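You operate a simulated robot arm through the tools that you are given. There is no shell and no other tool. Be economical: measure what you need, move in short steps, check, and stop when the job is done.

You are at the controls of a simulated robot arm. One attempt, no reset.

## Task
Lift the grey carton out, fold the crate flat, stand the carton on it.
Fine: carton on the bench meanwhile; short walls fold down before the long ones; fingers clear of the hinges. Drop and damage nothing, leave nothing switched on.
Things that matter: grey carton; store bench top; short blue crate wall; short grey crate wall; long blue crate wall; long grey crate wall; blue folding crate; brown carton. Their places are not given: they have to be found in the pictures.

Only the result counts: the job must be done as asked and must still hold three seconds after the hand-in. Knocking over, shifting, dropping, spilling or breaking anything else fails it.

## Robot
A 7-joint arm with a two-finger parallel gripper, fixed in place. Base frame: the origin is at the foot of the arm, x ahead of it, y to its left, z up. Readings come in m, degrees, newtons and seconds.
With the tool pointing down near the work surface it reaches from about 0.22 to 0.74 m from the base axis. Its first joint turns from -166.0 to 166.0 degrees. Payload 1.57 kg.
The tool frame sits at the grasp point between the pads (the TCP): z along the fingers, y along the line on which they close. The tips reach 0.03 m beyond it. The gripper opens to 0.11 m. The fingers are 0.024 m wide and 0.012 m thick; the gripper's body (0.048 by 0.112 m) begins 0.078 m behind the TCP.
Orientation is that of the tool frame in the base frame, as a unit quaternion [x, y, z, w]. With the fingers straight down and closing along the base's y, the tool's x points along the base's -x, its y along +y and its z along -z.

## Interface
- The arm moves only by the tool nudge_tool. Its argument "targets" is a list of rows, each an object (a shift or turn left out is 0, a gripper value left out holds the last) with "dp": the shift along the base's x, y, z in units of 40 mm (1.0 is 40 mm), a list of three; "rot": the turn, a rotation vector about the base's x, y, z in units of 4 degrees (1.0 is 4 degrees), a list of three; "grip": the closure, from 0 (fully open) to 1 (shut). In form: [{"dp": [x, y, z], "rot": [rx, ry, rz], "grip": grip}, ...]. A call has 1 to 8 rows; each row shifts and turns the commanded pose from where the row before left it. A call with a number of a shift or a turn outside -1 to 1 is refused whole. Each row takes 0.2 s and may step no farther than 0.05 m and 8.6 degrees from the row before; otherwise, or with a gripper value out of range, the whole call is refused. A pose out of reach is approached as far as the arm can. The call stops where the force on the tool passes 40 N (or 10 N more than at its start, if that is more) or the arm is blocked; 0.2 s more then pass. Each finger travels about 0.045 m/s and halts on what it meets, pressing with about 23 N; the grip force reading is that of the motor and also rises with nothing between the fingers. The clock runs only during rows and for 0.2 s after the last one: add rows that do not move to give the fingers time. The reply holds the time, the measured pose of the TCP, the force on the tool along the base axes, the opening and the grip force, in the units named above and with some noise, and new pictures: "show" is both (left out), scene, wrist or none.
- Cameras (640 x 400 px; columns grow to the right, rows downward): "scene" is fixed at [0.0514, 0.6483, 1.6323]; the picture's right is [-0.69, -0.73, 0.00], its down [-0.65, 0.62, -0.44] and it looks along [0.32, -0.30, -0.90] (base axes); focal length 360 px, centre (320, 200). "wrist" rides on the gripper at [-0.036, 0, -0.08] in the tool frame; the picture's right is [0.00, -1.00, 0.00], its down [0.97, 0.00, -0.24] and it looks along [0.24, 0.00, 0.97] (tool axes); focal length 218 px, centre (320, 200).
- lift_body(by): slides the trunk up (or, below 0, down) by that many m; the arm rides with it, the base frame stays. It gives what a move gives, with no picture.
- measure_at(camera, pixels): for up to 12 pixels [column, row] of the newest picture of that camera ("zoom" is the newest enlarged one), the place [x, y, z] in the base frame of the surface seen there, good to about 0.002 m. No time passes.
- enlarge(camera, box): a new picture of the part [left, top, right, bottom] of that camera's present view, enlarged. No time passes.
- close_job(): hands the job in; it is judged then, once.

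Go step by step. Measure first, check grasps and placings, and put right what went wrong. The budget is 80 turns and 120 pictures, counting those below and the enlarged ones. Unless the task says otherwise, let go and move clear before handing in, and close with one line.

The tools are called as a command line: name --argument value ..., lists and objects as JSON in quotes. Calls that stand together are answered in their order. nudge_tool: Moves the arm, as the interface text tells. Its arguments: {"type":"object","properties":{"targets":{"type":"array"},"show":{"type":"string","enum":["both","scene","wrist","none"]}},"required":["targets"]} The other tools are called the same way: lift_body (by) slides the trunk up or down; measure_at (camera, pixels) gives the place of the surface under pixels of a picture; enlarge (camera, box) takes an enlarged picture of a part of a camera's view; close_job () hands the job in.

At the start:

```text
time: 0.0
position: [0.221, 0.3838, 1.1583]
tcp_rot: [-0.001, 1.0, 0.0, 0.0]
ft_force: [1.1, -0.5, 0.7]
gripper_width: 0.1101
gripper_force: 0.1
trunk travel left (down, up): [-0.525, 0.065]
```

scene: 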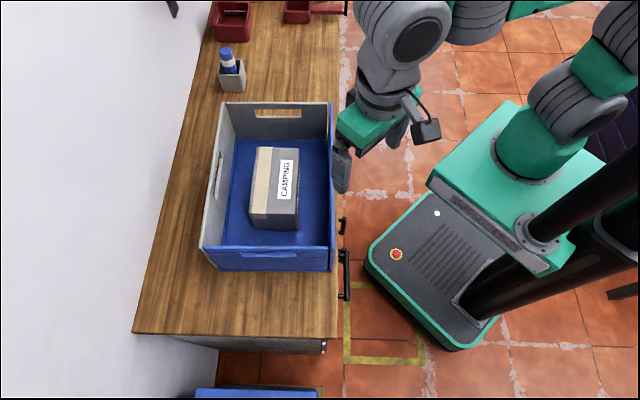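
wrist: 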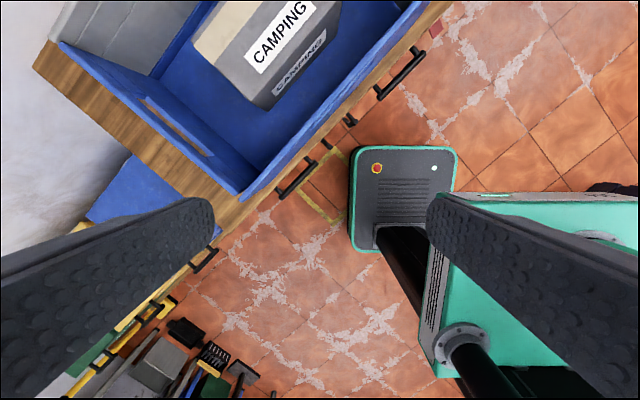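

The scene picture shows the crate (about px 203-335, 100-272) on the bench with the grey carton at (275,188) inside it. I'll measure the walls, the carton and the bench first.

enlarge --camera "scene" --box '[180, 80, 360, 290]'

measure_at --camera "scene" --pixels '[[256, 150], [297, 150], [252, 213], [296, 216], [275, 228], [232, 230], [320, 160], [170, 290], [300, 320], [260, 60], [232, 104], [332, 104]]'

measure_at --camera "scene" --pixels '[[204, 248], [212, 252], [333, 248], [332, 270], [215, 270], [270, 255], [215, 180], [222, 140], [331, 180], [280, 104], [280, 125], [334, 180]]'

```text
1.90 times, centred on (270, 185) of scene
```

zoom: 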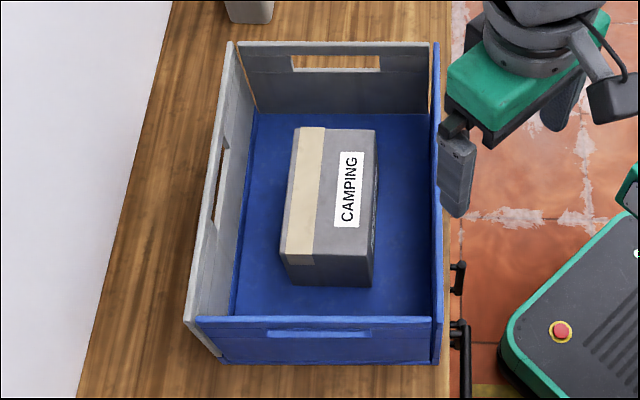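

```text
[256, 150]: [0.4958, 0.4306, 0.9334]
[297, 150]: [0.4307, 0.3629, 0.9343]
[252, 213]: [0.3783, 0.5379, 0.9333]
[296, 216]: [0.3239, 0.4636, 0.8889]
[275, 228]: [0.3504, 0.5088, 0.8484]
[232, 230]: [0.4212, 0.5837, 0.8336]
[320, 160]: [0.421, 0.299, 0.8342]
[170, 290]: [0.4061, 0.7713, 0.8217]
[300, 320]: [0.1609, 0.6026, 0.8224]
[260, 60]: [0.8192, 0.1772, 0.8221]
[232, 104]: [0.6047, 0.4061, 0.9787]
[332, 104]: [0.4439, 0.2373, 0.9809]
```

```text
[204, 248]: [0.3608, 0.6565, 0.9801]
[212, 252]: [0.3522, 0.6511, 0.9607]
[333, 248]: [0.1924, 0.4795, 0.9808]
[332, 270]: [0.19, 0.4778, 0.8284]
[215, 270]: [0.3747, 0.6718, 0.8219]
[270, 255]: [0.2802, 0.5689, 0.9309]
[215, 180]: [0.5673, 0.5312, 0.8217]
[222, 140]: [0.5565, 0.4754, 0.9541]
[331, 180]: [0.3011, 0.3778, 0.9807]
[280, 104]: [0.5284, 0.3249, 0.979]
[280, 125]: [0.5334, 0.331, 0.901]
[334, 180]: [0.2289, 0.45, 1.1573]
```

The crate's long axis runs along about (-0.72, 0.69), with its wall tops at z=0.98 and its floor at 0.834. I'll pin down the carton edges, wall thicknesses and hinge lines.

measure_at --camera "zoom" --pixels '[[300, 131], [372, 133], [286, 250], [370, 252], [330, 250], [291, 190], [373, 190], [376, 190], [335, 131], [330, 280], [284, 190], [297, 140]]'

enlarge --camera "scene" --box '[190, 225, 270, 275]'

enlarge --camera "scene" --box '[290, 225, 370, 275]'

enlarge --camera "scene" --box '[210, 90, 290, 140]'

```text
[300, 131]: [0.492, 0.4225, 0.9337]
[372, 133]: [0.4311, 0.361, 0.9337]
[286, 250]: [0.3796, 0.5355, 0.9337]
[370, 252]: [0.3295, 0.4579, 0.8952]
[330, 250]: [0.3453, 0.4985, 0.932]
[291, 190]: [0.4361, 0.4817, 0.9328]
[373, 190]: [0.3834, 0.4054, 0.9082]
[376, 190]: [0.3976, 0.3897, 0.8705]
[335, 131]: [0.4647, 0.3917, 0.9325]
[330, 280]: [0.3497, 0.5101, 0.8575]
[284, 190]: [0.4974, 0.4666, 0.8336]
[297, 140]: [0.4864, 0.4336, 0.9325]
```

```text
8.00 times, centred on (230, 250) of scene
```

zoom: 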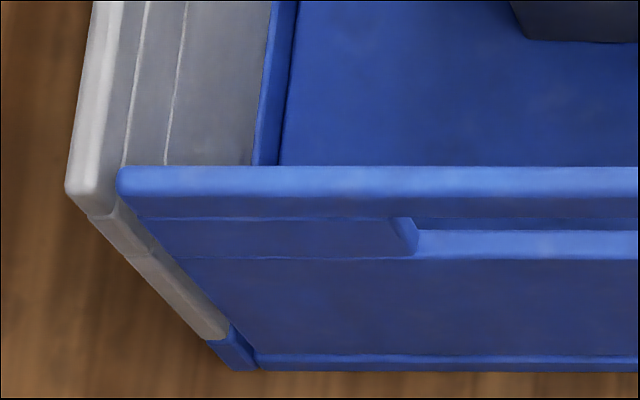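

```text
8.00 times, centred on (330, 250) of scene
```

zoom: 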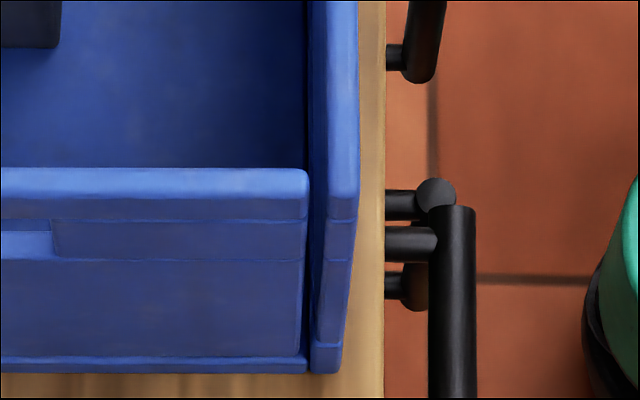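

```text
8.00 times, centred on (250, 115) of scene
```

zoom: 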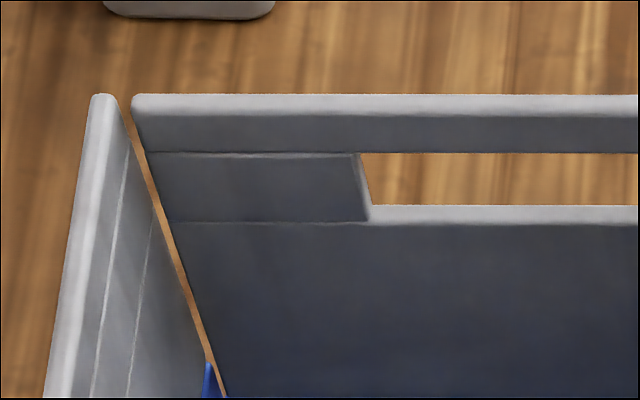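

Each wall has a hinge seam low down on a blue curb, at zoom (215,338) and (325,345). I'll measure the seam heights to find the order for the long walls.

measure_at --camera "scene" --pixels '[[215.5, 265.5], [218, 268.3], [219.5, 271], [330.6, 266.5], [330.6, 268.8], [330.6, 271.2], [270, 269], [270, 269.8], [270, 270.7], [224, 240], [222.5, 245], [225, 240]]'

enlarge --camera "wrist" --box '[40, 0, 280, 200]'

```text
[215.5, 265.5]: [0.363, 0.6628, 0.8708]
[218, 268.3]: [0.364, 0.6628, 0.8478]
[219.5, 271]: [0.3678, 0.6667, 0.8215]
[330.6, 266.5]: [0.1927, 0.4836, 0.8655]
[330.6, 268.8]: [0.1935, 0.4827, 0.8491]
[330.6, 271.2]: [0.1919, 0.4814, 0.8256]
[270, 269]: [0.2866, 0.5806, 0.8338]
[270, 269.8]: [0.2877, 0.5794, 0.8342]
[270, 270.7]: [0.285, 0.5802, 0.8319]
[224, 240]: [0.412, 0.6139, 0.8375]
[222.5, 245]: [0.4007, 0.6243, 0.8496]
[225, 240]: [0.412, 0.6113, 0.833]
```

```text
2.00 times, centred on (160, 100) of wrist
```

zoom: 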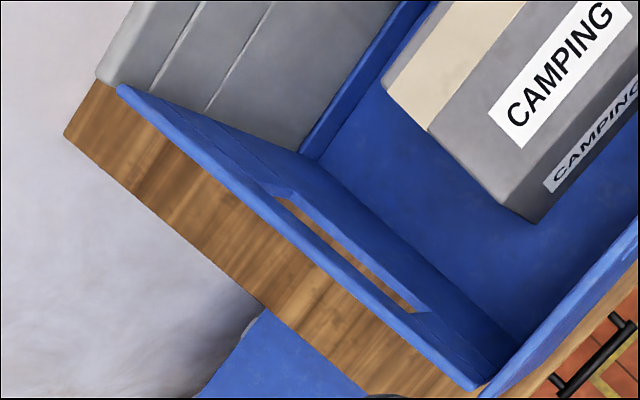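

I need the seam heights more finely, so I'll enlarge both corners tightly.

enlarge --camera "scene" --box '[208, 259, 228, 273]'

measure_at --camera "zoom" --pixels '[[270, 190], [270, 210], [270, 230], [290, 250], [290, 270], [290, 290], [320, 300], [320, 320], [320, 340], [300, 230], [320, 260], [340, 290]]'

enlarge --camera "scene" --box '[321, 261, 341, 275]'

measure_at --camera "zoom" --pixels '[[300, 120], [300, 140], [300, 160], [300, 180], [300, 200], [300, 220], [300, 240], [300, 260], [300, 280], [300, 300], [300, 320], [300, 340]]'

```text
16.00 times, centred on (218, 266) of scene
```

zoom: 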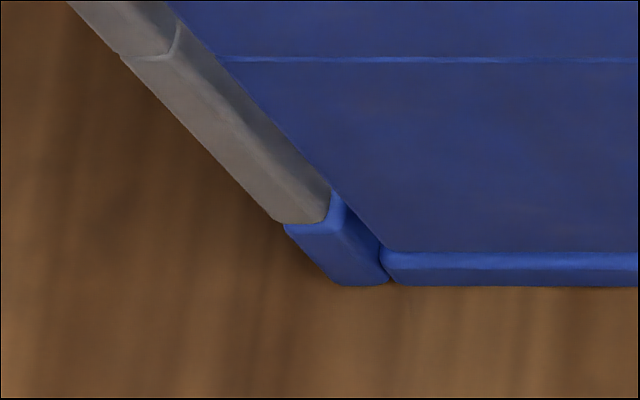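

```text
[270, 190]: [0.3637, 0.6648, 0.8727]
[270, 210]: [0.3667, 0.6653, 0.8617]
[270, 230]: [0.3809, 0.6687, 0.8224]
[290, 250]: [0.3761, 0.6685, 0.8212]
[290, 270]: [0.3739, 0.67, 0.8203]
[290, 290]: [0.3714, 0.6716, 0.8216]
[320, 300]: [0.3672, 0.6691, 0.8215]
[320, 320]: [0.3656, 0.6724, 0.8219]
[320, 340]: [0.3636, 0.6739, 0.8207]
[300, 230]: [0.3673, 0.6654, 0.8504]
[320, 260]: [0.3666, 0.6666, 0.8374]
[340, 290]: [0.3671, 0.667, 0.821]
```

```text
16.00 times, centred on (331, 268) of scene
```

zoom: 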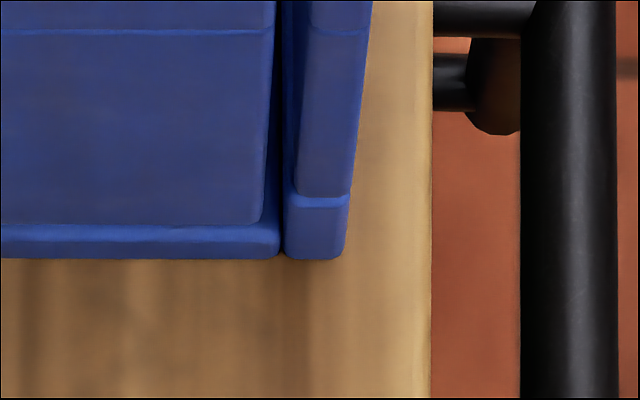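

```text
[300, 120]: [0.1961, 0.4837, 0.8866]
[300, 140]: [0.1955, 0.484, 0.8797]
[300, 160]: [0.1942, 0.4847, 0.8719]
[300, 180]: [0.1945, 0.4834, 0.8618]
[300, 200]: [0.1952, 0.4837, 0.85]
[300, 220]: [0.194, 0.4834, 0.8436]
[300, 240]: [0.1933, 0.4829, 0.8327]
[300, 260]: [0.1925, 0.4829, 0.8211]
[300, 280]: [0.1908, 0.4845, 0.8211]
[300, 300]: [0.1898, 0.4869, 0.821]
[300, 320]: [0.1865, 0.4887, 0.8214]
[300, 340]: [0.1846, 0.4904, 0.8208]
```

The long-wall curbs both end near z=0.85, and I'll compare them more closely later. Next I'll look for a bench spot for the carton and for its exact extents on the bench.

measure_at --camera "scene" --pixels '[[335, 334], [240, 334], [150, 330], [336, 290], [337, 75], [337, 50], [270, 40], [243, 90], [290, 15], [330, 10], [220, 30], [300, 90]]'

```text
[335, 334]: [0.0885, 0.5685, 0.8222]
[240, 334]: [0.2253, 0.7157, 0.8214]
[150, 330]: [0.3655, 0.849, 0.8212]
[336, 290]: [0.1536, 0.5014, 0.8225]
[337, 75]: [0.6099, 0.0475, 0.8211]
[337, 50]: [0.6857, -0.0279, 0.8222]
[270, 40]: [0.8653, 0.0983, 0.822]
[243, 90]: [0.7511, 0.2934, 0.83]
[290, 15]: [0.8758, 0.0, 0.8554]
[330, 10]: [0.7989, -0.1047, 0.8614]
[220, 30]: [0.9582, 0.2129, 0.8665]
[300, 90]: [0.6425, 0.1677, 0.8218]
```

The bench frame is rotated 45°, with the front edge at u=0.465 and the crate spanning u 0.478-0.73, v -0.148 to 0.207. The free bench at about (0.61, 0.14) can take the carton. I'll move above the carton (0.406, 0.448) while turning the fingers to close across its 96 mm width.

nudge_tool --targets '[{"dp": [0.578, 0.2, -0.1], "rot": [0, 0, -1], "grip": 0}, {"dp": [0.578, 0.2, -0.1], "rot": [0, 0, -1]}, {"dp": [0.578, 0.2, -0.1], "rot": [0, 0, -1]}, {"dp": [0.578, 0.2, -0.1], "rot": [0, 0, -1]}, {"dp": [0.578, 0.2, -0.1], "rot": [0, 0, -1]}, {"dp": [0.578, 0.2, -0.1], "rot": [0, 0, -1]}, {"dp": [0.578, 0.2, -0.1], "rot": [0, 0, -1]}, {"dp": [0.578, 0.2, -0.1], "rot": [0, 0, -1]}]' --show "none"

nudge_tool --targets '[{"dp": [0, 0, 0], "rot": [0, 0, -1]}, {"dp": [0, 0, 0], "rot": [0, 0, -1]}, {"dp": [0, 0, 0], "rot": [0, 0, -0.6]}, {"dp": [0, 0, 0]}]'

```text
time: 1.8
position: [0.4063, 0.45, 1.1261]
tcp_rot: [0.276, 0.961, 0.0, 0.0]
ft_force: [0.9, -0.5, -1.0]
gripper_width: 0.11
gripper_force: 0.0
trunk travel left (down, up): [-0.525, 0.065]
```

```text
time: 2.8
position: [0.4059, 0.4481, 1.1281]
tcp_rot: [0.361, 0.932, 0.001, 0.0]
ft_force: [-0.2, -0.7, 0.4]
gripper_width: 0.1099
gripper_force: 0.1
trunk travel left (down, up): [-0.525, 0.065]
```

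scene: 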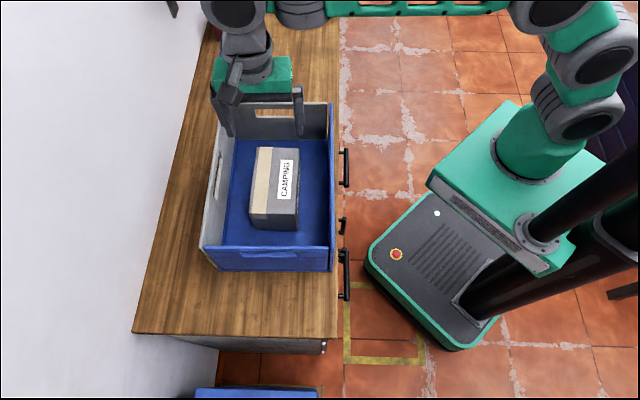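
wrist: 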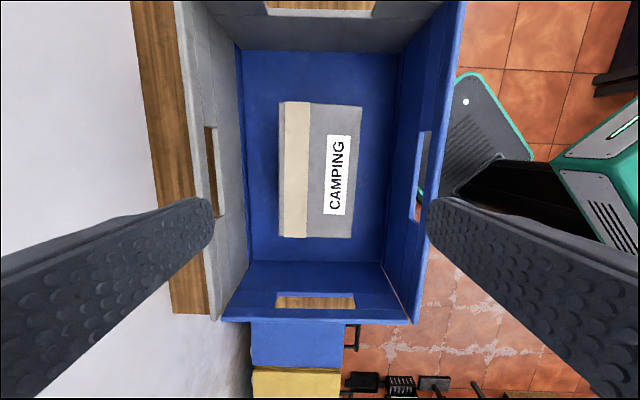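

The wrist view shows the carton at px (279-362, 102-238), roughly aligned between the open fingers. I'll measure its edges here and both long-wall inner curbs.

measure_at --camera "wrist" --pixels '[[283, 115], [359, 118], [281, 225], [351, 228], [320, 105], [320, 235]]'

enlarge --camera "wrist" --box '[210, 210, 270, 250]'

enlarge --camera "wrist" --box '[360, 210, 420, 250]'

```text
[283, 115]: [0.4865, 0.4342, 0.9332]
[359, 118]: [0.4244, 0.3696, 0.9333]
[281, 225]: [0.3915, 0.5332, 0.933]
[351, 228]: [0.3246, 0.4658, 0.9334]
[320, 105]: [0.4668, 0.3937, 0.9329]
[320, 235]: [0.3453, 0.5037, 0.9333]
```

```text
10.00 times, centred on (240, 230) of wrist
```

zoom: 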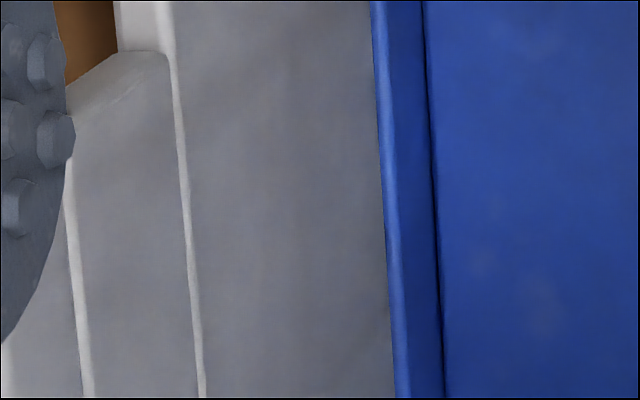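

```text
10.00 times, centred on (390, 230) of wrist
```

zoom: 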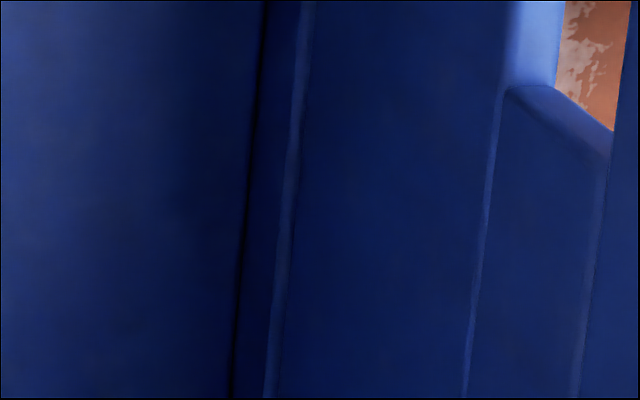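

I'll measure heights across both inner curbs at row 230.

measure_at --camera "wrist" --pixels '[[382.5, 230], [385, 230], [386.5, 230], [388, 230], [390, 230], [392, 230], [247.0, 230], [248.5, 230], [249.5, 230], [250.5, 230], [252, 230], [254.5, 230]]'

measure_at --camera "wrist" --pixels '[[391, 150], [393, 150], [394, 150], [395, 150], [396, 150], [397, 150], [244, 160], [243, 160], [242, 160], [241, 160], [240, 160], [239, 160]]'

```text
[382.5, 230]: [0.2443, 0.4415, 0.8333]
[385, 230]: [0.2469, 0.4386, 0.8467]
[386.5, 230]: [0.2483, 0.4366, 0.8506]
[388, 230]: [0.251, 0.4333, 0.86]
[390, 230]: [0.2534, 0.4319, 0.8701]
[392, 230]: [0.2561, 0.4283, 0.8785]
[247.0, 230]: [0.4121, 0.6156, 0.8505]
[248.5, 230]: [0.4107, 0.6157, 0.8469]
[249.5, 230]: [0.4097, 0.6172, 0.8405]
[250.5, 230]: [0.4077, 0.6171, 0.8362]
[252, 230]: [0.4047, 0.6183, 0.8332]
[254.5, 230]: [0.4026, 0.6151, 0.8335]
```

```text
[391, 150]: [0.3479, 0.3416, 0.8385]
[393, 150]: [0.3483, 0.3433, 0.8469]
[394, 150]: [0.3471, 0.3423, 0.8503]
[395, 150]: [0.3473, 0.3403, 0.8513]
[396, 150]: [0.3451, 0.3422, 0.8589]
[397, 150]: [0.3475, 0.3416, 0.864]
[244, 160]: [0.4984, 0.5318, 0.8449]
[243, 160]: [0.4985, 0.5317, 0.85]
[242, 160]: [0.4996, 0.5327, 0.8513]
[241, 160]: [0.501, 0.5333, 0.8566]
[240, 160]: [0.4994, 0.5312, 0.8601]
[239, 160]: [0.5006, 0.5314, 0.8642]
```

The carton's centre is at (0.408, 0.450) and it is aligned at 45°. I'll turn 2.4° more, descend to z=0.895 around it, and check before closing.

nudge_tool --targets '[{"dp": [0.04, 0.05, -0.7], "rot": [0, 0, -0.6]}, {"dp": [0, 0, -0.7]}, {"dp": [0, 0, -0.7]}, {"dp": [0, 0, -0.7]}, {"dp": [0, 0, -0.7]}, {"dp": [0, 0, -0.7]}, {"dp": [0, 0, -0.4]}, {"dp": [0, 0, 0]}]' --show "wrist"

```text
time: 4.6
position: [0.4076, 0.4514, 0.9425]
tcp_rot: [0.381, 0.924, 0.001, 0.0]
ft_force: [0.4, 0.0, 0.2]
gripper_width: 0.11
gripper_force: 0.1
trunk travel left (down, up): [-0.525, 0.065]
```

wrist: 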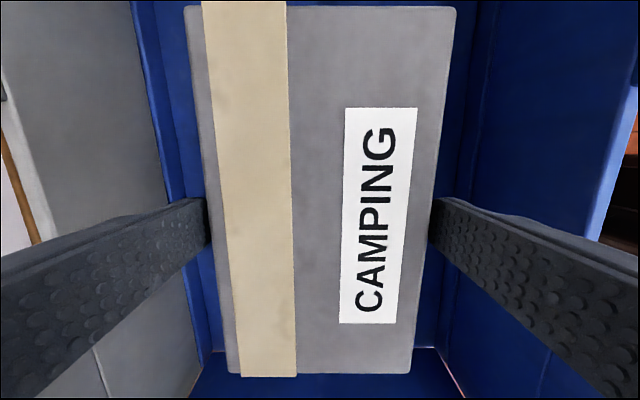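

The fingers (px ~205 and ~437) straddle the carton symmetrically. I'll go down 48 mm and close.

nudge_tool --targets '[{"dp": [0, 0, -0.6]}, {"dp": [0, 0, -0.6]}, {"dp": [0, 0, 0]}, {"grip": 0.5}, {"grip": 1}, {"grip": 1}, {"grip": 1}]' --show "wrist"

```text
time: 6.2
position: [0.4062, 0.4505, 0.896]
tcp_rot: [0.38, 0.925, 0.0, 0.0]
ft_force: [-0.5, 0.1, 1.0]
gripper_width: 0.1
gripper_force: 23.0
trunk travel left (down, up): [-0.525, 0.065]
```

wrist: 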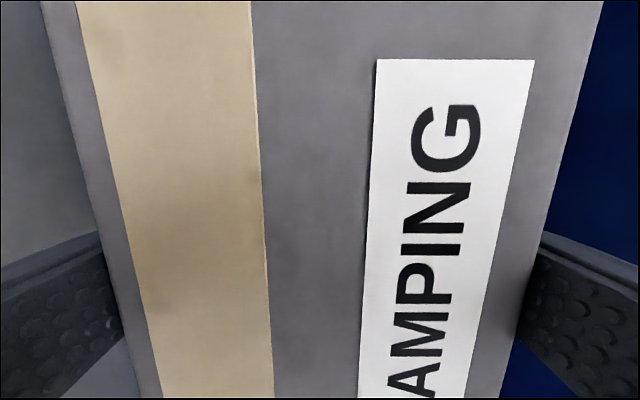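

The carton is held at 0.100 m with 23 N. I'll lift slowly first to check weight and slip.

nudge_tool --targets '[{"dp": [0, 0, 0.3]}, {"dp": [0, 0, 0.5]}, {"dp": [0, 0, 0.6]}, {"dp": [0, 0, 0.6]}, {"dp": [0, 0, 0.7]}, {"dp": [0, 0, 0.7]}, {"dp": [0, 0, 0.7]}, {"dp": [0, 0, 0.7]}]'

```text
time: 8.0
position: [0.4107, 0.4499, 1.0889]
tcp_rot: [0.381, 0.924, 0.0, 0.001]
ft_force: [-0.5, -0.2, -4.9]
gripper_width: 0.1001
gripper_force: 22.9
trunk travel left (down, up): [-0.525, 0.065]
```

scene: 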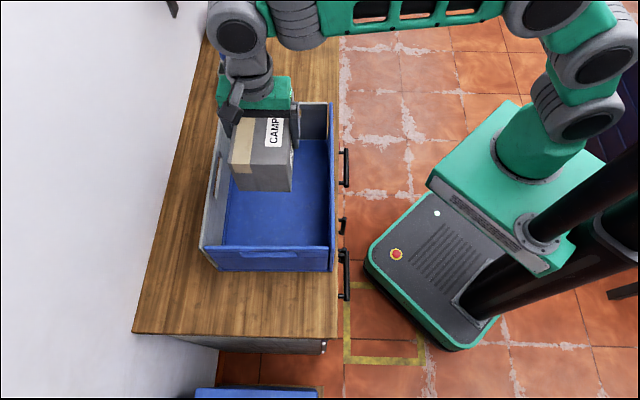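
wrist: 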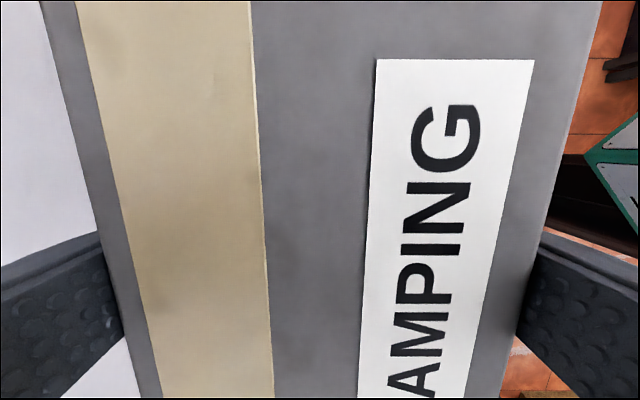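

The grip is stable (about 0.5 kg, no slip), and the carton's bottom is above the walls. I'll carry it to the free bench at about (0.61, 0.14).

nudge_tool --targets '[{"dp": [0.25, -0.4, 0]}, {"dp": [0.45, -0.7, 0]}, {"dp": [0.5, -0.78, 0]}, {"dp": [0.5, -0.78, 0]}, {"dp": [0.5, -0.78, 0]}, {"dp": [0.5, -0.78, 0]}, {"dp": [0.5, -0.78, 0]}, {"dp": [0.5, -0.78, 0]}]' --show "none"

nudge_tool --targets '[{"dp": [0.5, -0.78, 0]}, {"dp": [0.45, -0.7, 0]}, {"dp": [0.35, -0.45, 0]}, {"dp": [0, 0, 0]}]'

```text
time: 9.8
position: [0.5587, 0.2149, 1.0886]
tcp_rot: [0.381, 0.925, -0.001, -0.001]
ft_force: [0.2, 0.0, -5.4]
gripper_width: 0.1002
gripper_force: 22.8
trunk travel left (down, up): [-0.525, 0.065]
```

```text
time: 10.8
position: [0.6087, 0.1416, 1.088]
tcp_rot: [0.381, 0.925, 0.0, 0.0]
ft_force: [-0.1, 0.0, -5.6]
gripper_width: 0.1
gripper_force: 22.3
trunk travel left (down, up): [-0.525, 0.065]
```

scene: 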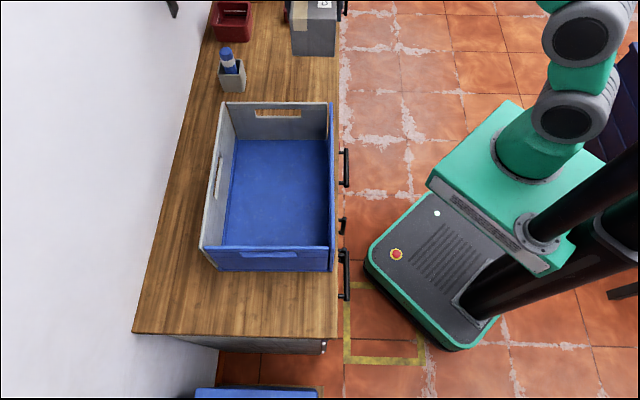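
wrist: 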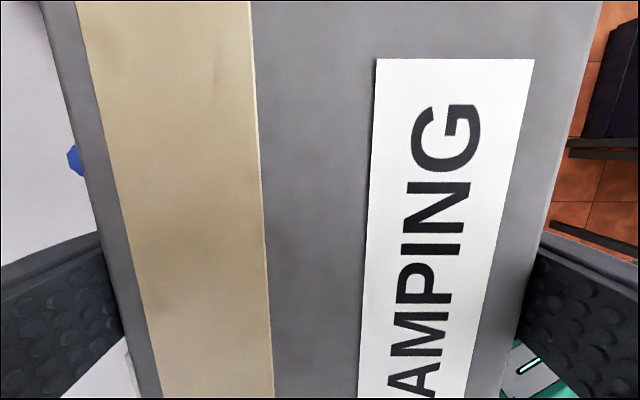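

The carton is over clear bench. I'll lower it until TCP z≈0.884, where it should rest on the bench (0.8215).

nudge_tool --targets '[{"dp": [0, 0, -0.7]}, {"dp": [0, 0, -0.8]}, {"dp": [0, 0, -0.8]}, {"dp": [0, 0, -0.8]}, {"dp": [0, 0, -0.8]}, {"dp": [0, 0, -0.6]}, {"dp": [0, 0, -0.3]}, {"dp": [0, 0, -0.1]}]' --show "scene"

```text
time: 12.6
position: [0.609, 0.1415, 0.8902]
tcp_rot: [0.381, 0.925, 0.0, 0.0]
ft_force: [-0.1, -0.3, -5.6]
gripper_width: 0.1
gripper_force: 22.9
trunk travel left (down, up): [-0.525, 0.065]
```

scene: 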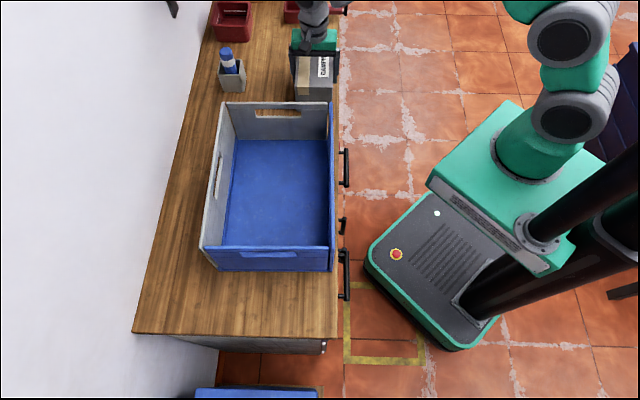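

The carton is still hanging (-5.6 N), about 6 mm up. I'll lower in small steps and watch the force.

nudge_tool --targets '[{"dp": [0, 0, -0.08]}, {"dp": [0, 0, -0.05]}, {"dp": [0, 0, 0]}]' --show "none"

```text
time: 13.4
position: [0.6079, 0.1413, 0.8864]
tcp_rot: [0.382, 0.924, 0.0, 0.0]
ft_force: [0.0, 0.5, -4.6]
gripper_width: 0.0997
gripper_force: 23.5
trunk travel left (down, up): [-0.525, 0.065]
```

nudge_tool --targets '[{"dp": [0, 0, -0.04]}, {"dp": [0, 0, -0.03]}, {"dp": [0, 0, 0]}]' --show "none"

```text
time: 14.2
position: [0.6081, 0.1413, 0.8851]
tcp_rot: [0.381, 0.925, 0.0, 0.002]
ft_force: [1.1, -0.6, 4.5]
gripper_width: 0.1
gripper_force: 23.4
trunk travel left (down, up): [-0.525, 0.065]
```

The force flipped to +4.5 N, so the carton is on the bench. I'll open and rise straight up.

nudge_tool --targets '[{"grip": 0}, {"grip": 0}, {"grip": 0}, {"dp": [0, 0, 0.4]}, {"dp": [0, 0, 0.9]}, {"dp": [0, 0, 1]}, {"dp": [0, 0, 1]}, {"dp": [0, 0, 1]}]'

```text
time: 16.0
position: [0.6074, 0.1406, 1.0573]
tcp_rot: [0.381, 0.925, -0.001, 0.0]
ft_force: [0.3, 0.2, 0.1]
gripper_width: 0.1102
gripper_force: 0.0
trunk travel left (down, up): [-0.525, 0.065]
```

scene: 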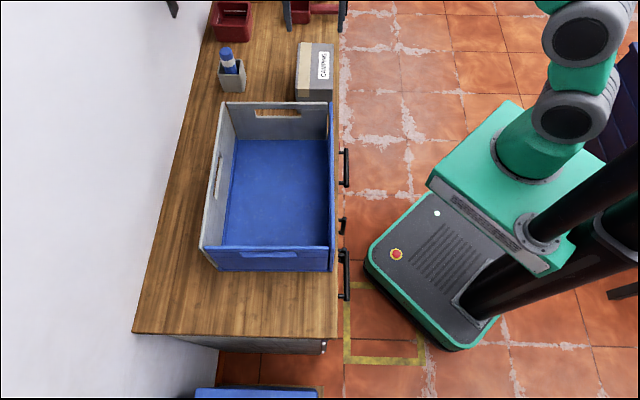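
wrist: 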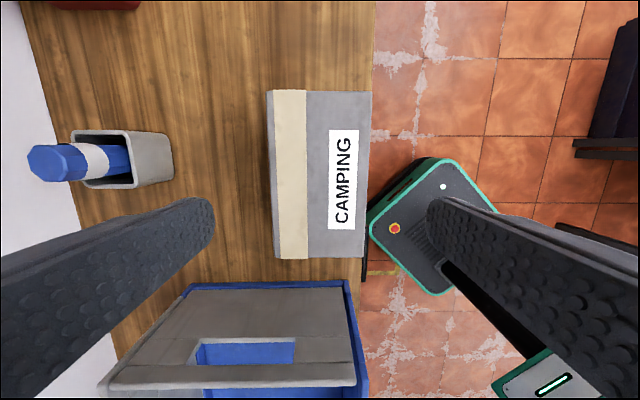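

The carton stands clear at (0.608, 0.141). Now for the short grey wall: I'll measure its top edge and handle hole (wrist px 190-295, 342-365) so the open fingers can push either side of the hole.

measure_at --camera "wrist" --pixels '[[150, 375], [330, 375], [240, 375], [180, 350], [310, 352], [250, 320], [200, 292], [330, 292], [190, 287], [340, 284], [250, 286], [250, 290]]'

measure_at --camera "scene" --pixels '[[258, 110], [300, 110], [254, 114], [303, 115], [280, 103], [280, 106], [280, 117], [280, 120], [240, 104], [325, 104], [300, 106], [260, 106]]'

```text
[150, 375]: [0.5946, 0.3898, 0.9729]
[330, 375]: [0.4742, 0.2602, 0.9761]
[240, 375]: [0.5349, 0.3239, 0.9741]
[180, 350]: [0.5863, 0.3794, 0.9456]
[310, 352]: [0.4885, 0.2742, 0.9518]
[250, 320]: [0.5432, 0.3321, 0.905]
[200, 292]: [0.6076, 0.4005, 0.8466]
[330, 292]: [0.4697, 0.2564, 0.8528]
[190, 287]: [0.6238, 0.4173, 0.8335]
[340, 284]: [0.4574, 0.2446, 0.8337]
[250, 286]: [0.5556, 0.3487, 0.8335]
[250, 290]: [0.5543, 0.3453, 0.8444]
```

```text
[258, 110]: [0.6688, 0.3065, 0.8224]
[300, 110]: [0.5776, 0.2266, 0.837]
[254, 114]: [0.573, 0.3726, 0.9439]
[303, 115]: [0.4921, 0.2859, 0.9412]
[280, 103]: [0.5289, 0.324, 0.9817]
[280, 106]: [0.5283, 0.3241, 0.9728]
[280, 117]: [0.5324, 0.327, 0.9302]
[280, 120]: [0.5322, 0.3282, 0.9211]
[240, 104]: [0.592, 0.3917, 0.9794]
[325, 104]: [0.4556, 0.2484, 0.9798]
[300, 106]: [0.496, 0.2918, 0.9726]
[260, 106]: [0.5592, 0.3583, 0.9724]
```

In the crate frame (short axis at 46.5°), the grey short wall's outer face is at b=-0.164, its handle hole is ±0.05 about a=0.606, and its top is at z=0.98. I'll bring the open fingers down outside it, straddling the hole.

nudge_tool --targets '[{"dp": [-0.26, 0.84, 0], "rot": [0, 0, 0.3]}, {"dp": [-0.26, 0.84, 0]}, {"dp": [-0.26, 0.84, 0]}, {"dp": [-0.26, 0.84, 0]}, {"dp": [-0.26, 0.84, 0]}, {"dp": [0, 0, -0.9]}, {"dp": [0, 0, -0.9]}, {"dp": [0, 0, 0]}]'

```text
time: 17.8
position: [0.5541, 0.309, 0.9828]
tcp_rot: [0.372, 0.928, 0.0, 0.0]
ft_force: [0.8, 1.2, 0.0]
gripper_width: 0.1099
gripper_force: 0.0
trunk travel left (down, up): [-0.525, 0.065]
```

scene: 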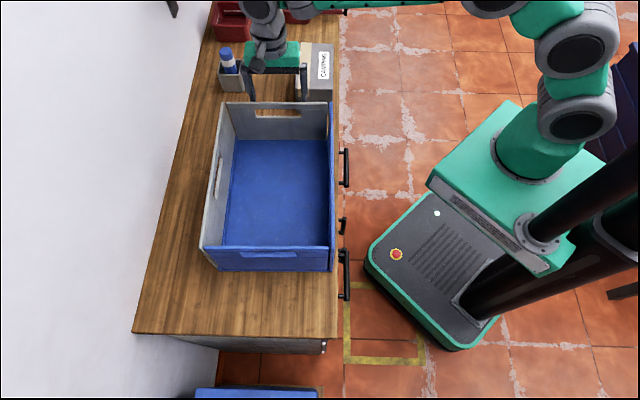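
wrist: 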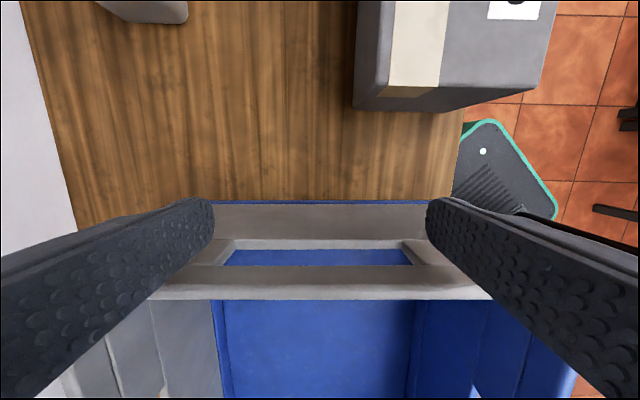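

The fingers are square behind the wall, outside the hole. I'll push 40 mm along +b and watch the force and the wall.

nudge_tool --targets '[{"dp": [-0.181, 0.172, 0]}, {"dp": [-0.181, 0.172, 0]}, {"dp": [-0.181, 0.172, 0]}, {"dp": [-0.181, 0.172, 0]}]'

```text
time: 18.8
position: [0.5268, 0.3379, 0.9831]
tcp_rot: [0.371, 0.928, 0.001, -0.001]
ft_force: [0.6, 0.1, 0.6]
gripper_width: 0.1099
gripper_force: 0.0
trunk travel left (down, up): [-0.525, 0.065]
```

scene: 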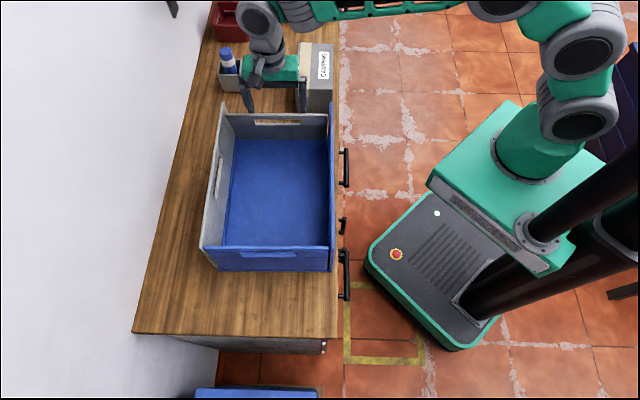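
wrist: 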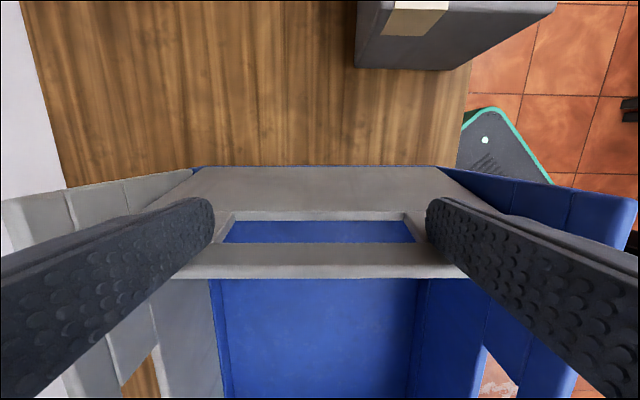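

The wall tilts about 11° with almost no force. I'll follow its arc to about 70°.

nudge_tool --targets '[{"dp": [-0.247, 0.235, -0.115]}, {"dp": [-0.247, 0.235, -0.115]}, {"dp": [-0.237, 0.225, -0.208]}, {"dp": [-0.237, 0.225, -0.208]}, {"dp": [-0.19, 0.18, -0.286]}, {"dp": [-0.19, 0.18, -0.286]}, {"dp": [-0.13, 0.123, -0.345]}, {"dp": [-0.13, 0.123, -0.345]}]'

```text
time: 20.6
position: [0.4626, 0.3976, 0.908]
tcp_rot: [0.37, 0.929, -0.001, 0.0]
ft_force: [1.0, -1.9, -0.7]
gripper_width: 0.1103
gripper_force: 0.0
trunk travel left (down, up): [-0.525, 0.065]
```

scene: 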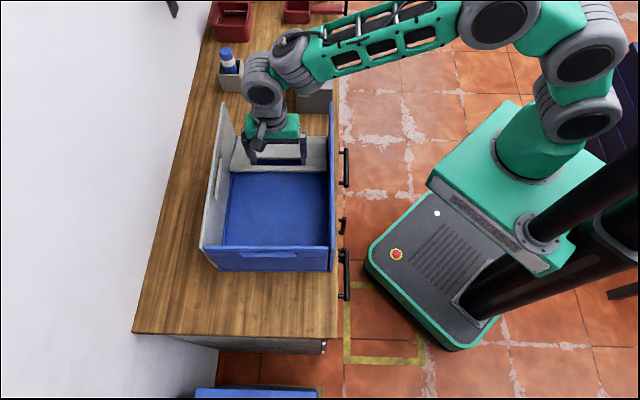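
wrist: 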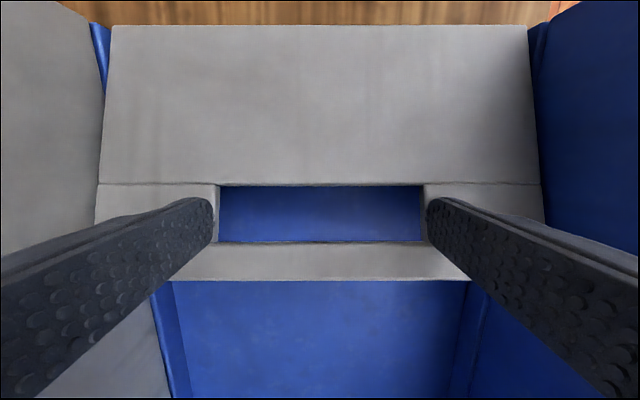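

The wall is about 70° down under the fingers. I'll press gently on to flat.

nudge_tool --targets '[{"dp": [-0.05, 0.047, -0.25]}, {"dp": [-0.05, 0.047, -0.25]}, {"dp": [-0.02, 0.02, -0.2]}, {"dp": [0, 0, -0.1]}, {"dp": [0, 0, 0]}]'

```text
time: 21.8
position: [0.4574, 0.4026, 0.8755]
tcp_rot: [0.371, 0.929, -0.001, 0.0]
ft_force: [1.5, -2.5, -0.7]
gripper_width: 0.1095
gripper_force: 0.0
trunk travel left (down, up): [-0.525, 0.065]
```

scene: 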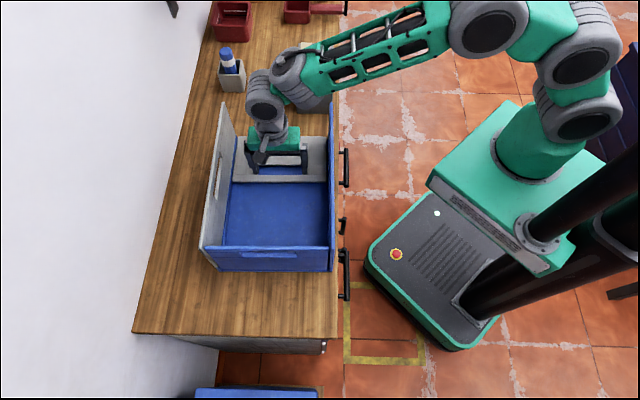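
wrist: 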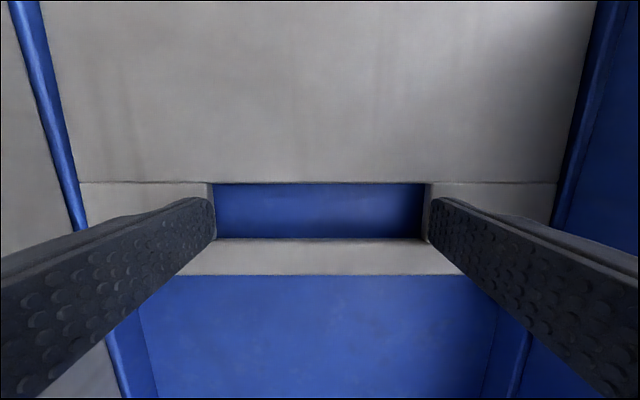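

measure_at --camera "wrist" --pixels '[[320, 20], [320, 100], [320, 160], [320, 245], [320, 265], [320, 300]]'

nudge_tool --targets '[{"dp": [0, 0, -0.06]}, {"dp": [0, 0, -0.06]}, {"dp": [0, 0, 0]}]' --show "none"

```text
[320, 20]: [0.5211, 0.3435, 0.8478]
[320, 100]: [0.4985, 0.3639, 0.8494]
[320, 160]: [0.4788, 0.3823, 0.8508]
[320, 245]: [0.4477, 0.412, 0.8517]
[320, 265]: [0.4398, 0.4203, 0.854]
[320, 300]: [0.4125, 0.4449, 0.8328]
```

```text
time: 22.6
position: [0.4578, 0.4027, 0.8705]
tcp_rot: [0.372, 0.928, 0.001, 0.0]
ft_force: [2.6, -3.1, -0.4]
gripper_width: 0.1097
gripper_force: 0.0
trunk travel left (down, up): [-0.525, 0.065]
```

The wall is within 2-3° of flat. I'll press a few mm more.

nudge_tool --targets '[{"dp": [0, 0, -0.06]}, {"dp": [0, 0, -0.06]}, {"dp": [0, 0, -0.06]}, {"dp": [0, 0, 0]}]' --show "wrist"

measure_at --camera "wrist" --pixels '[[320, 20], [320, 100], [320, 160], [320, 245], [320, 265], [320, 300]]'

```text
time: 23.6
position: [0.4578, 0.404, 0.863]
tcp_rot: [0.371, 0.929, 0.0, 0.001]
ft_force: [1.7, -1.5, 0.8]
gripper_width: 0.1099
gripper_force: 0.1
trunk travel left (down, up): [-0.525, 0.065]
```

wrist: 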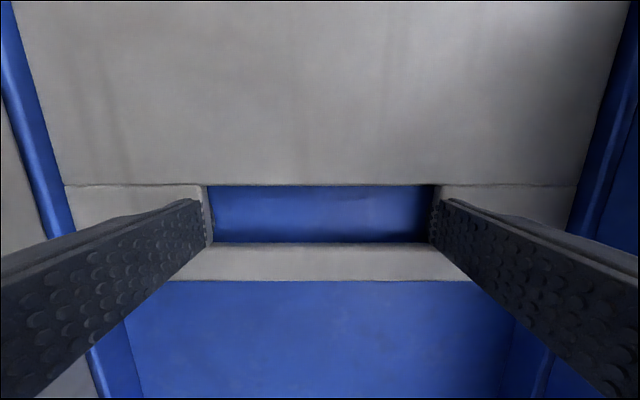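

```text
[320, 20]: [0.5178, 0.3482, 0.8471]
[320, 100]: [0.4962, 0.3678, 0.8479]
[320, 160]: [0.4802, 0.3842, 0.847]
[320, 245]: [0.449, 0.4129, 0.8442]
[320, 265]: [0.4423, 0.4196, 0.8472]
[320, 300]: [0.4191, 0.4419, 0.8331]
```

The grey short wall is flat at z≈0.847. I'll rise and go round to the outside of the short blue wall (outer face b=0.19).

nudge_tool --targets '[{"dp": [0, 0, 0.5]}, {"dp": [0, 0, 1]}, {"dp": [0, 0, 1]}, {"dp": [0, 0, 1]}, {"dp": [0, 0, 1]}, {"dp": [0, 0, 0.4]}, {"dp": [-0.7, 0.65, 0]}, {"dp": [-0.7, 0.65, 0]}]' --show "none"

nudge_tool --targets '[{"dp": [-0.7, 0.66, 0]}, {"dp": [-0.7, 0.66, 0]}, {"dp": [-0.7, 0.66, 0]}, {"dp": [-0.7, 0.66, 0]}, {"dp": [-0.7, 0.66, 0]}, {"dp": [0, 0, 0]}]'

```text
time: 25.4
position: [0.3999, 0.4581, 1.0604]
tcp_rot: [0.372, 0.928, 0.001, 0.0]
ft_force: [0.1, 0.3, -0.2]
gripper_width: 0.1098
gripper_force: 0.1
trunk travel left (down, up): [-0.525, 0.065]
```

```text
time: 26.8
position: [0.2606, 0.5879, 1.058]
tcp_rot: [0.372, 0.928, 0.0, 0.001]
ft_force: [0.6, 0.1, 0.1]
gripper_width: 0.1103
gripper_force: 0.1
trunk travel left (down, up): [-0.525, 0.065]
```

scene: 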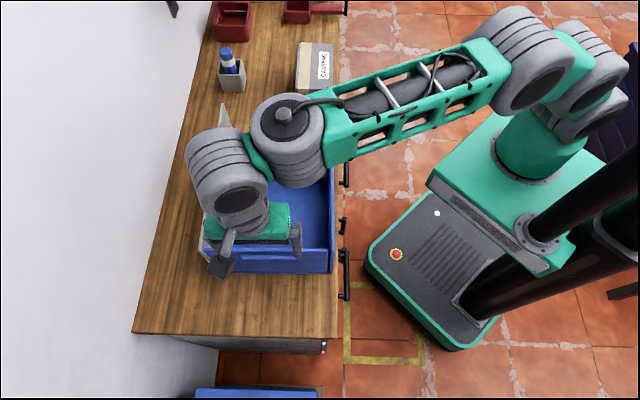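
wrist: 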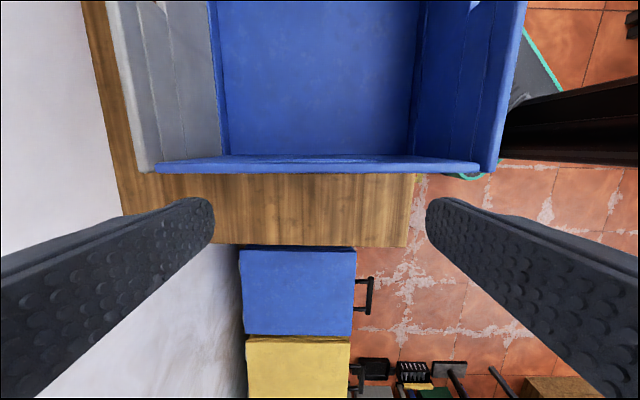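

The blue short wall's top shows at rows 155-172. I'll measure it and its clearance from the tips.

measure_at --camera "wrist" --pixels '[[200, 170], [320, 170], [440, 170], [320, 160], [200, 162], [440, 162], [540, 395]]'

```text
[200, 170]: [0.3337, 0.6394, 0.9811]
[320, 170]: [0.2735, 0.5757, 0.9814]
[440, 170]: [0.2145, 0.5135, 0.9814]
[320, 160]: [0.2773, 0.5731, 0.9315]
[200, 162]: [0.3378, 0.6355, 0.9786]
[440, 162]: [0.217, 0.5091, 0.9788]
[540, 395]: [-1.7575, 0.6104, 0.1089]
```

The outer face is at b≈0.198, leaving only 5 mm of clearance. I'll back off 10 mm more, then descend.

nudge_tool --targets '[{"dp": [-0.18, 0.172, 0]}, {"dp": [0, 0, -0.6]}, {"dp": [0, 0, -0.6]}, {"dp": [0, 0, -0.6]}, {"dp": [0, 0, 0]}]'

```text
time: 28.0
position: [0.2534, 0.5945, 0.9879]
tcp_rot: [0.371, 0.928, 0.0, 0.0]
ft_force: [0.4, -0.8, -0.5]
gripper_width: 0.11
gripper_force: 0.1
trunk travel left (down, up): [-0.525, 0.065]
```

scene: 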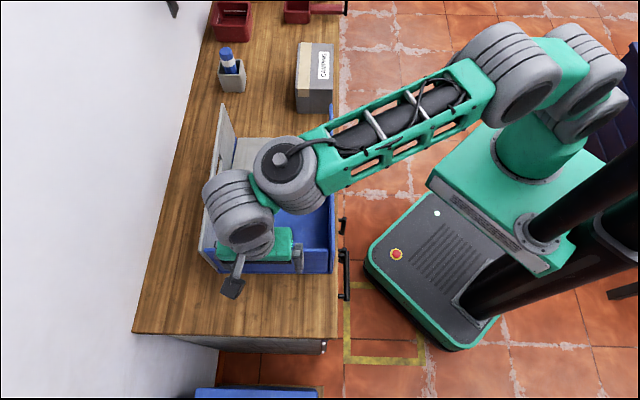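
wrist: 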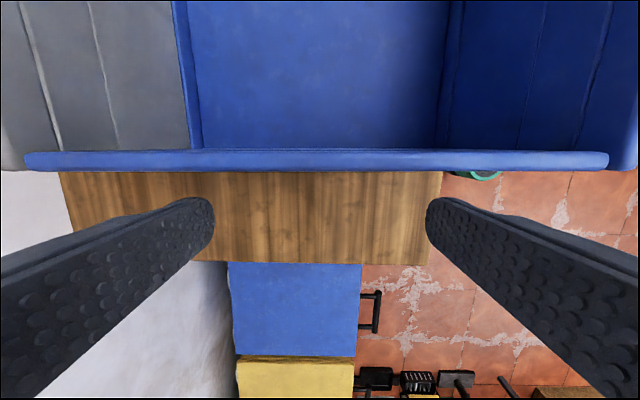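

I'll push 40 mm inward (-b), then start along the arc.

nudge_tool --targets '[{"dp": [0.181, -0.172, -0.06]}, {"dp": [0.181, -0.172, -0.06]}, {"dp": [0.181, -0.172, 0]}, {"dp": [0.181, -0.172, 0]}, {"dp": [0.247, -0.235, -0.115]}, {"dp": [0.247, -0.235, -0.115]}]'

```text
time: 29.4
position: [0.3033, 0.547, 0.9741]
tcp_rot: [0.371, 0.929, 0.0, 0.0]
ft_force: [1.3, -0.4, -0.5]
gripper_width: 0.11
gripper_force: 0.1
trunk travel left (down, up): [-0.525, 0.065]
```

scene: 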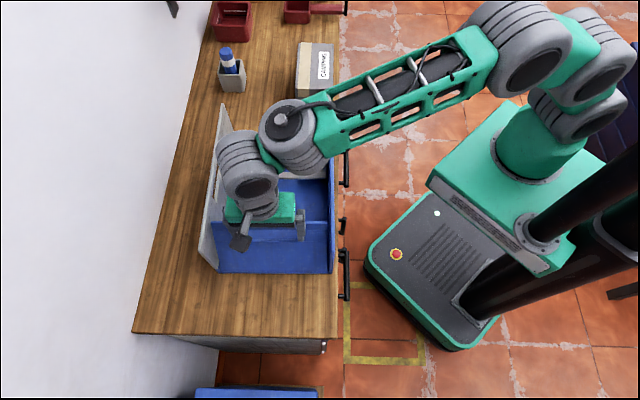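
wrist: 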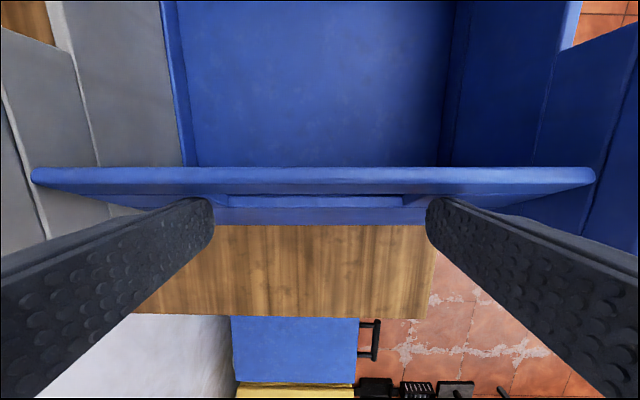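

The blue wall tilts inward with only small force. I'll continue along the arc down.

nudge_tool --targets '[{"dp": [0.237, -0.225, -0.208]}, {"dp": [0.237, -0.225, -0.208]}, {"dp": [0.19, -0.18, -0.286]}, {"dp": [0.19, -0.18, -0.286]}, {"dp": [0.13, -0.123, -0.345]}, {"dp": [0.13, -0.123, -0.345]}, {"dp": [0.05, -0.047, -0.25]}, {"dp": [0.05, -0.047, -0.25]}]'

```text
time: 31.2
position: [0.3517, 0.5032, 0.886]
tcp_rot: [0.372, 0.928, 0.0, 0.0]
ft_force: [-1.1, 2.2, 0.1]
gripper_width: 0.11
gripper_force: 0.1
trunk travel left (down, up): [-0.525, 0.065]
```

scene: 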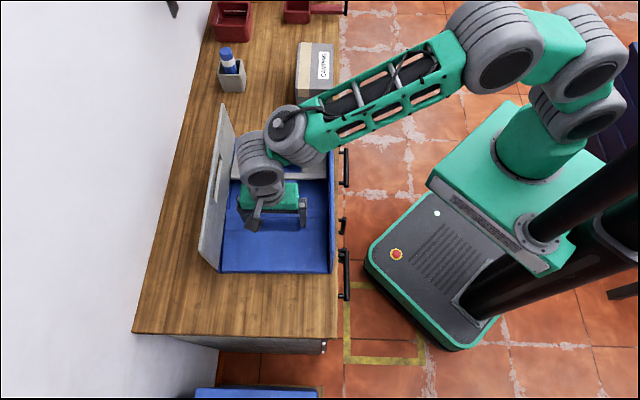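
wrist: 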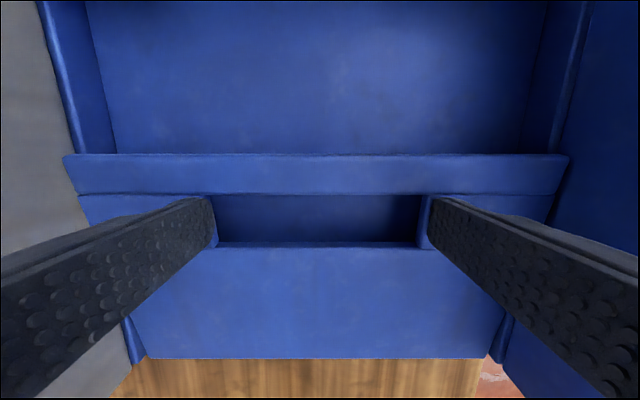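

Nearly flat. I'll press on down to TCP z≈0.863, as with the grey one.

nudge_tool --targets '[{"dp": [0.02, -0.02, -0.2]}, {"dp": [0, 0, -0.15]}, {"dp": [0, 0, -0.12]}, {"dp": [0, 0, -0.1]}, {"dp": [0, 0, 0]}]' --show "wrist"

measure_at --camera "wrist" --pixels '[[320, 160], [320, 175], [320, 260], [320, 300], [320, 340], [320, 370]]'

```text
time: 32.4
position: [0.353, 0.5004, 0.8629]
tcp_rot: [0.372, 0.928, 0.001, 0.001]
ft_force: [-0.7, 0.2, 0.7]
gripper_width: 0.1099
gripper_force: 0.0
trunk travel left (down, up): [-0.525, 0.065]
```

wrist: 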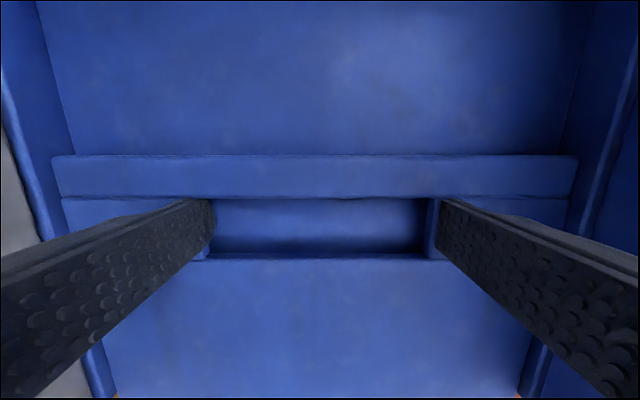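

```text
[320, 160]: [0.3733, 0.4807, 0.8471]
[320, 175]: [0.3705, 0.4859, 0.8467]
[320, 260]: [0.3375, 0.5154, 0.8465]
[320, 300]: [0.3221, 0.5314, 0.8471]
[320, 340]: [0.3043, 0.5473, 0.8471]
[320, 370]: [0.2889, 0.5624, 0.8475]
```

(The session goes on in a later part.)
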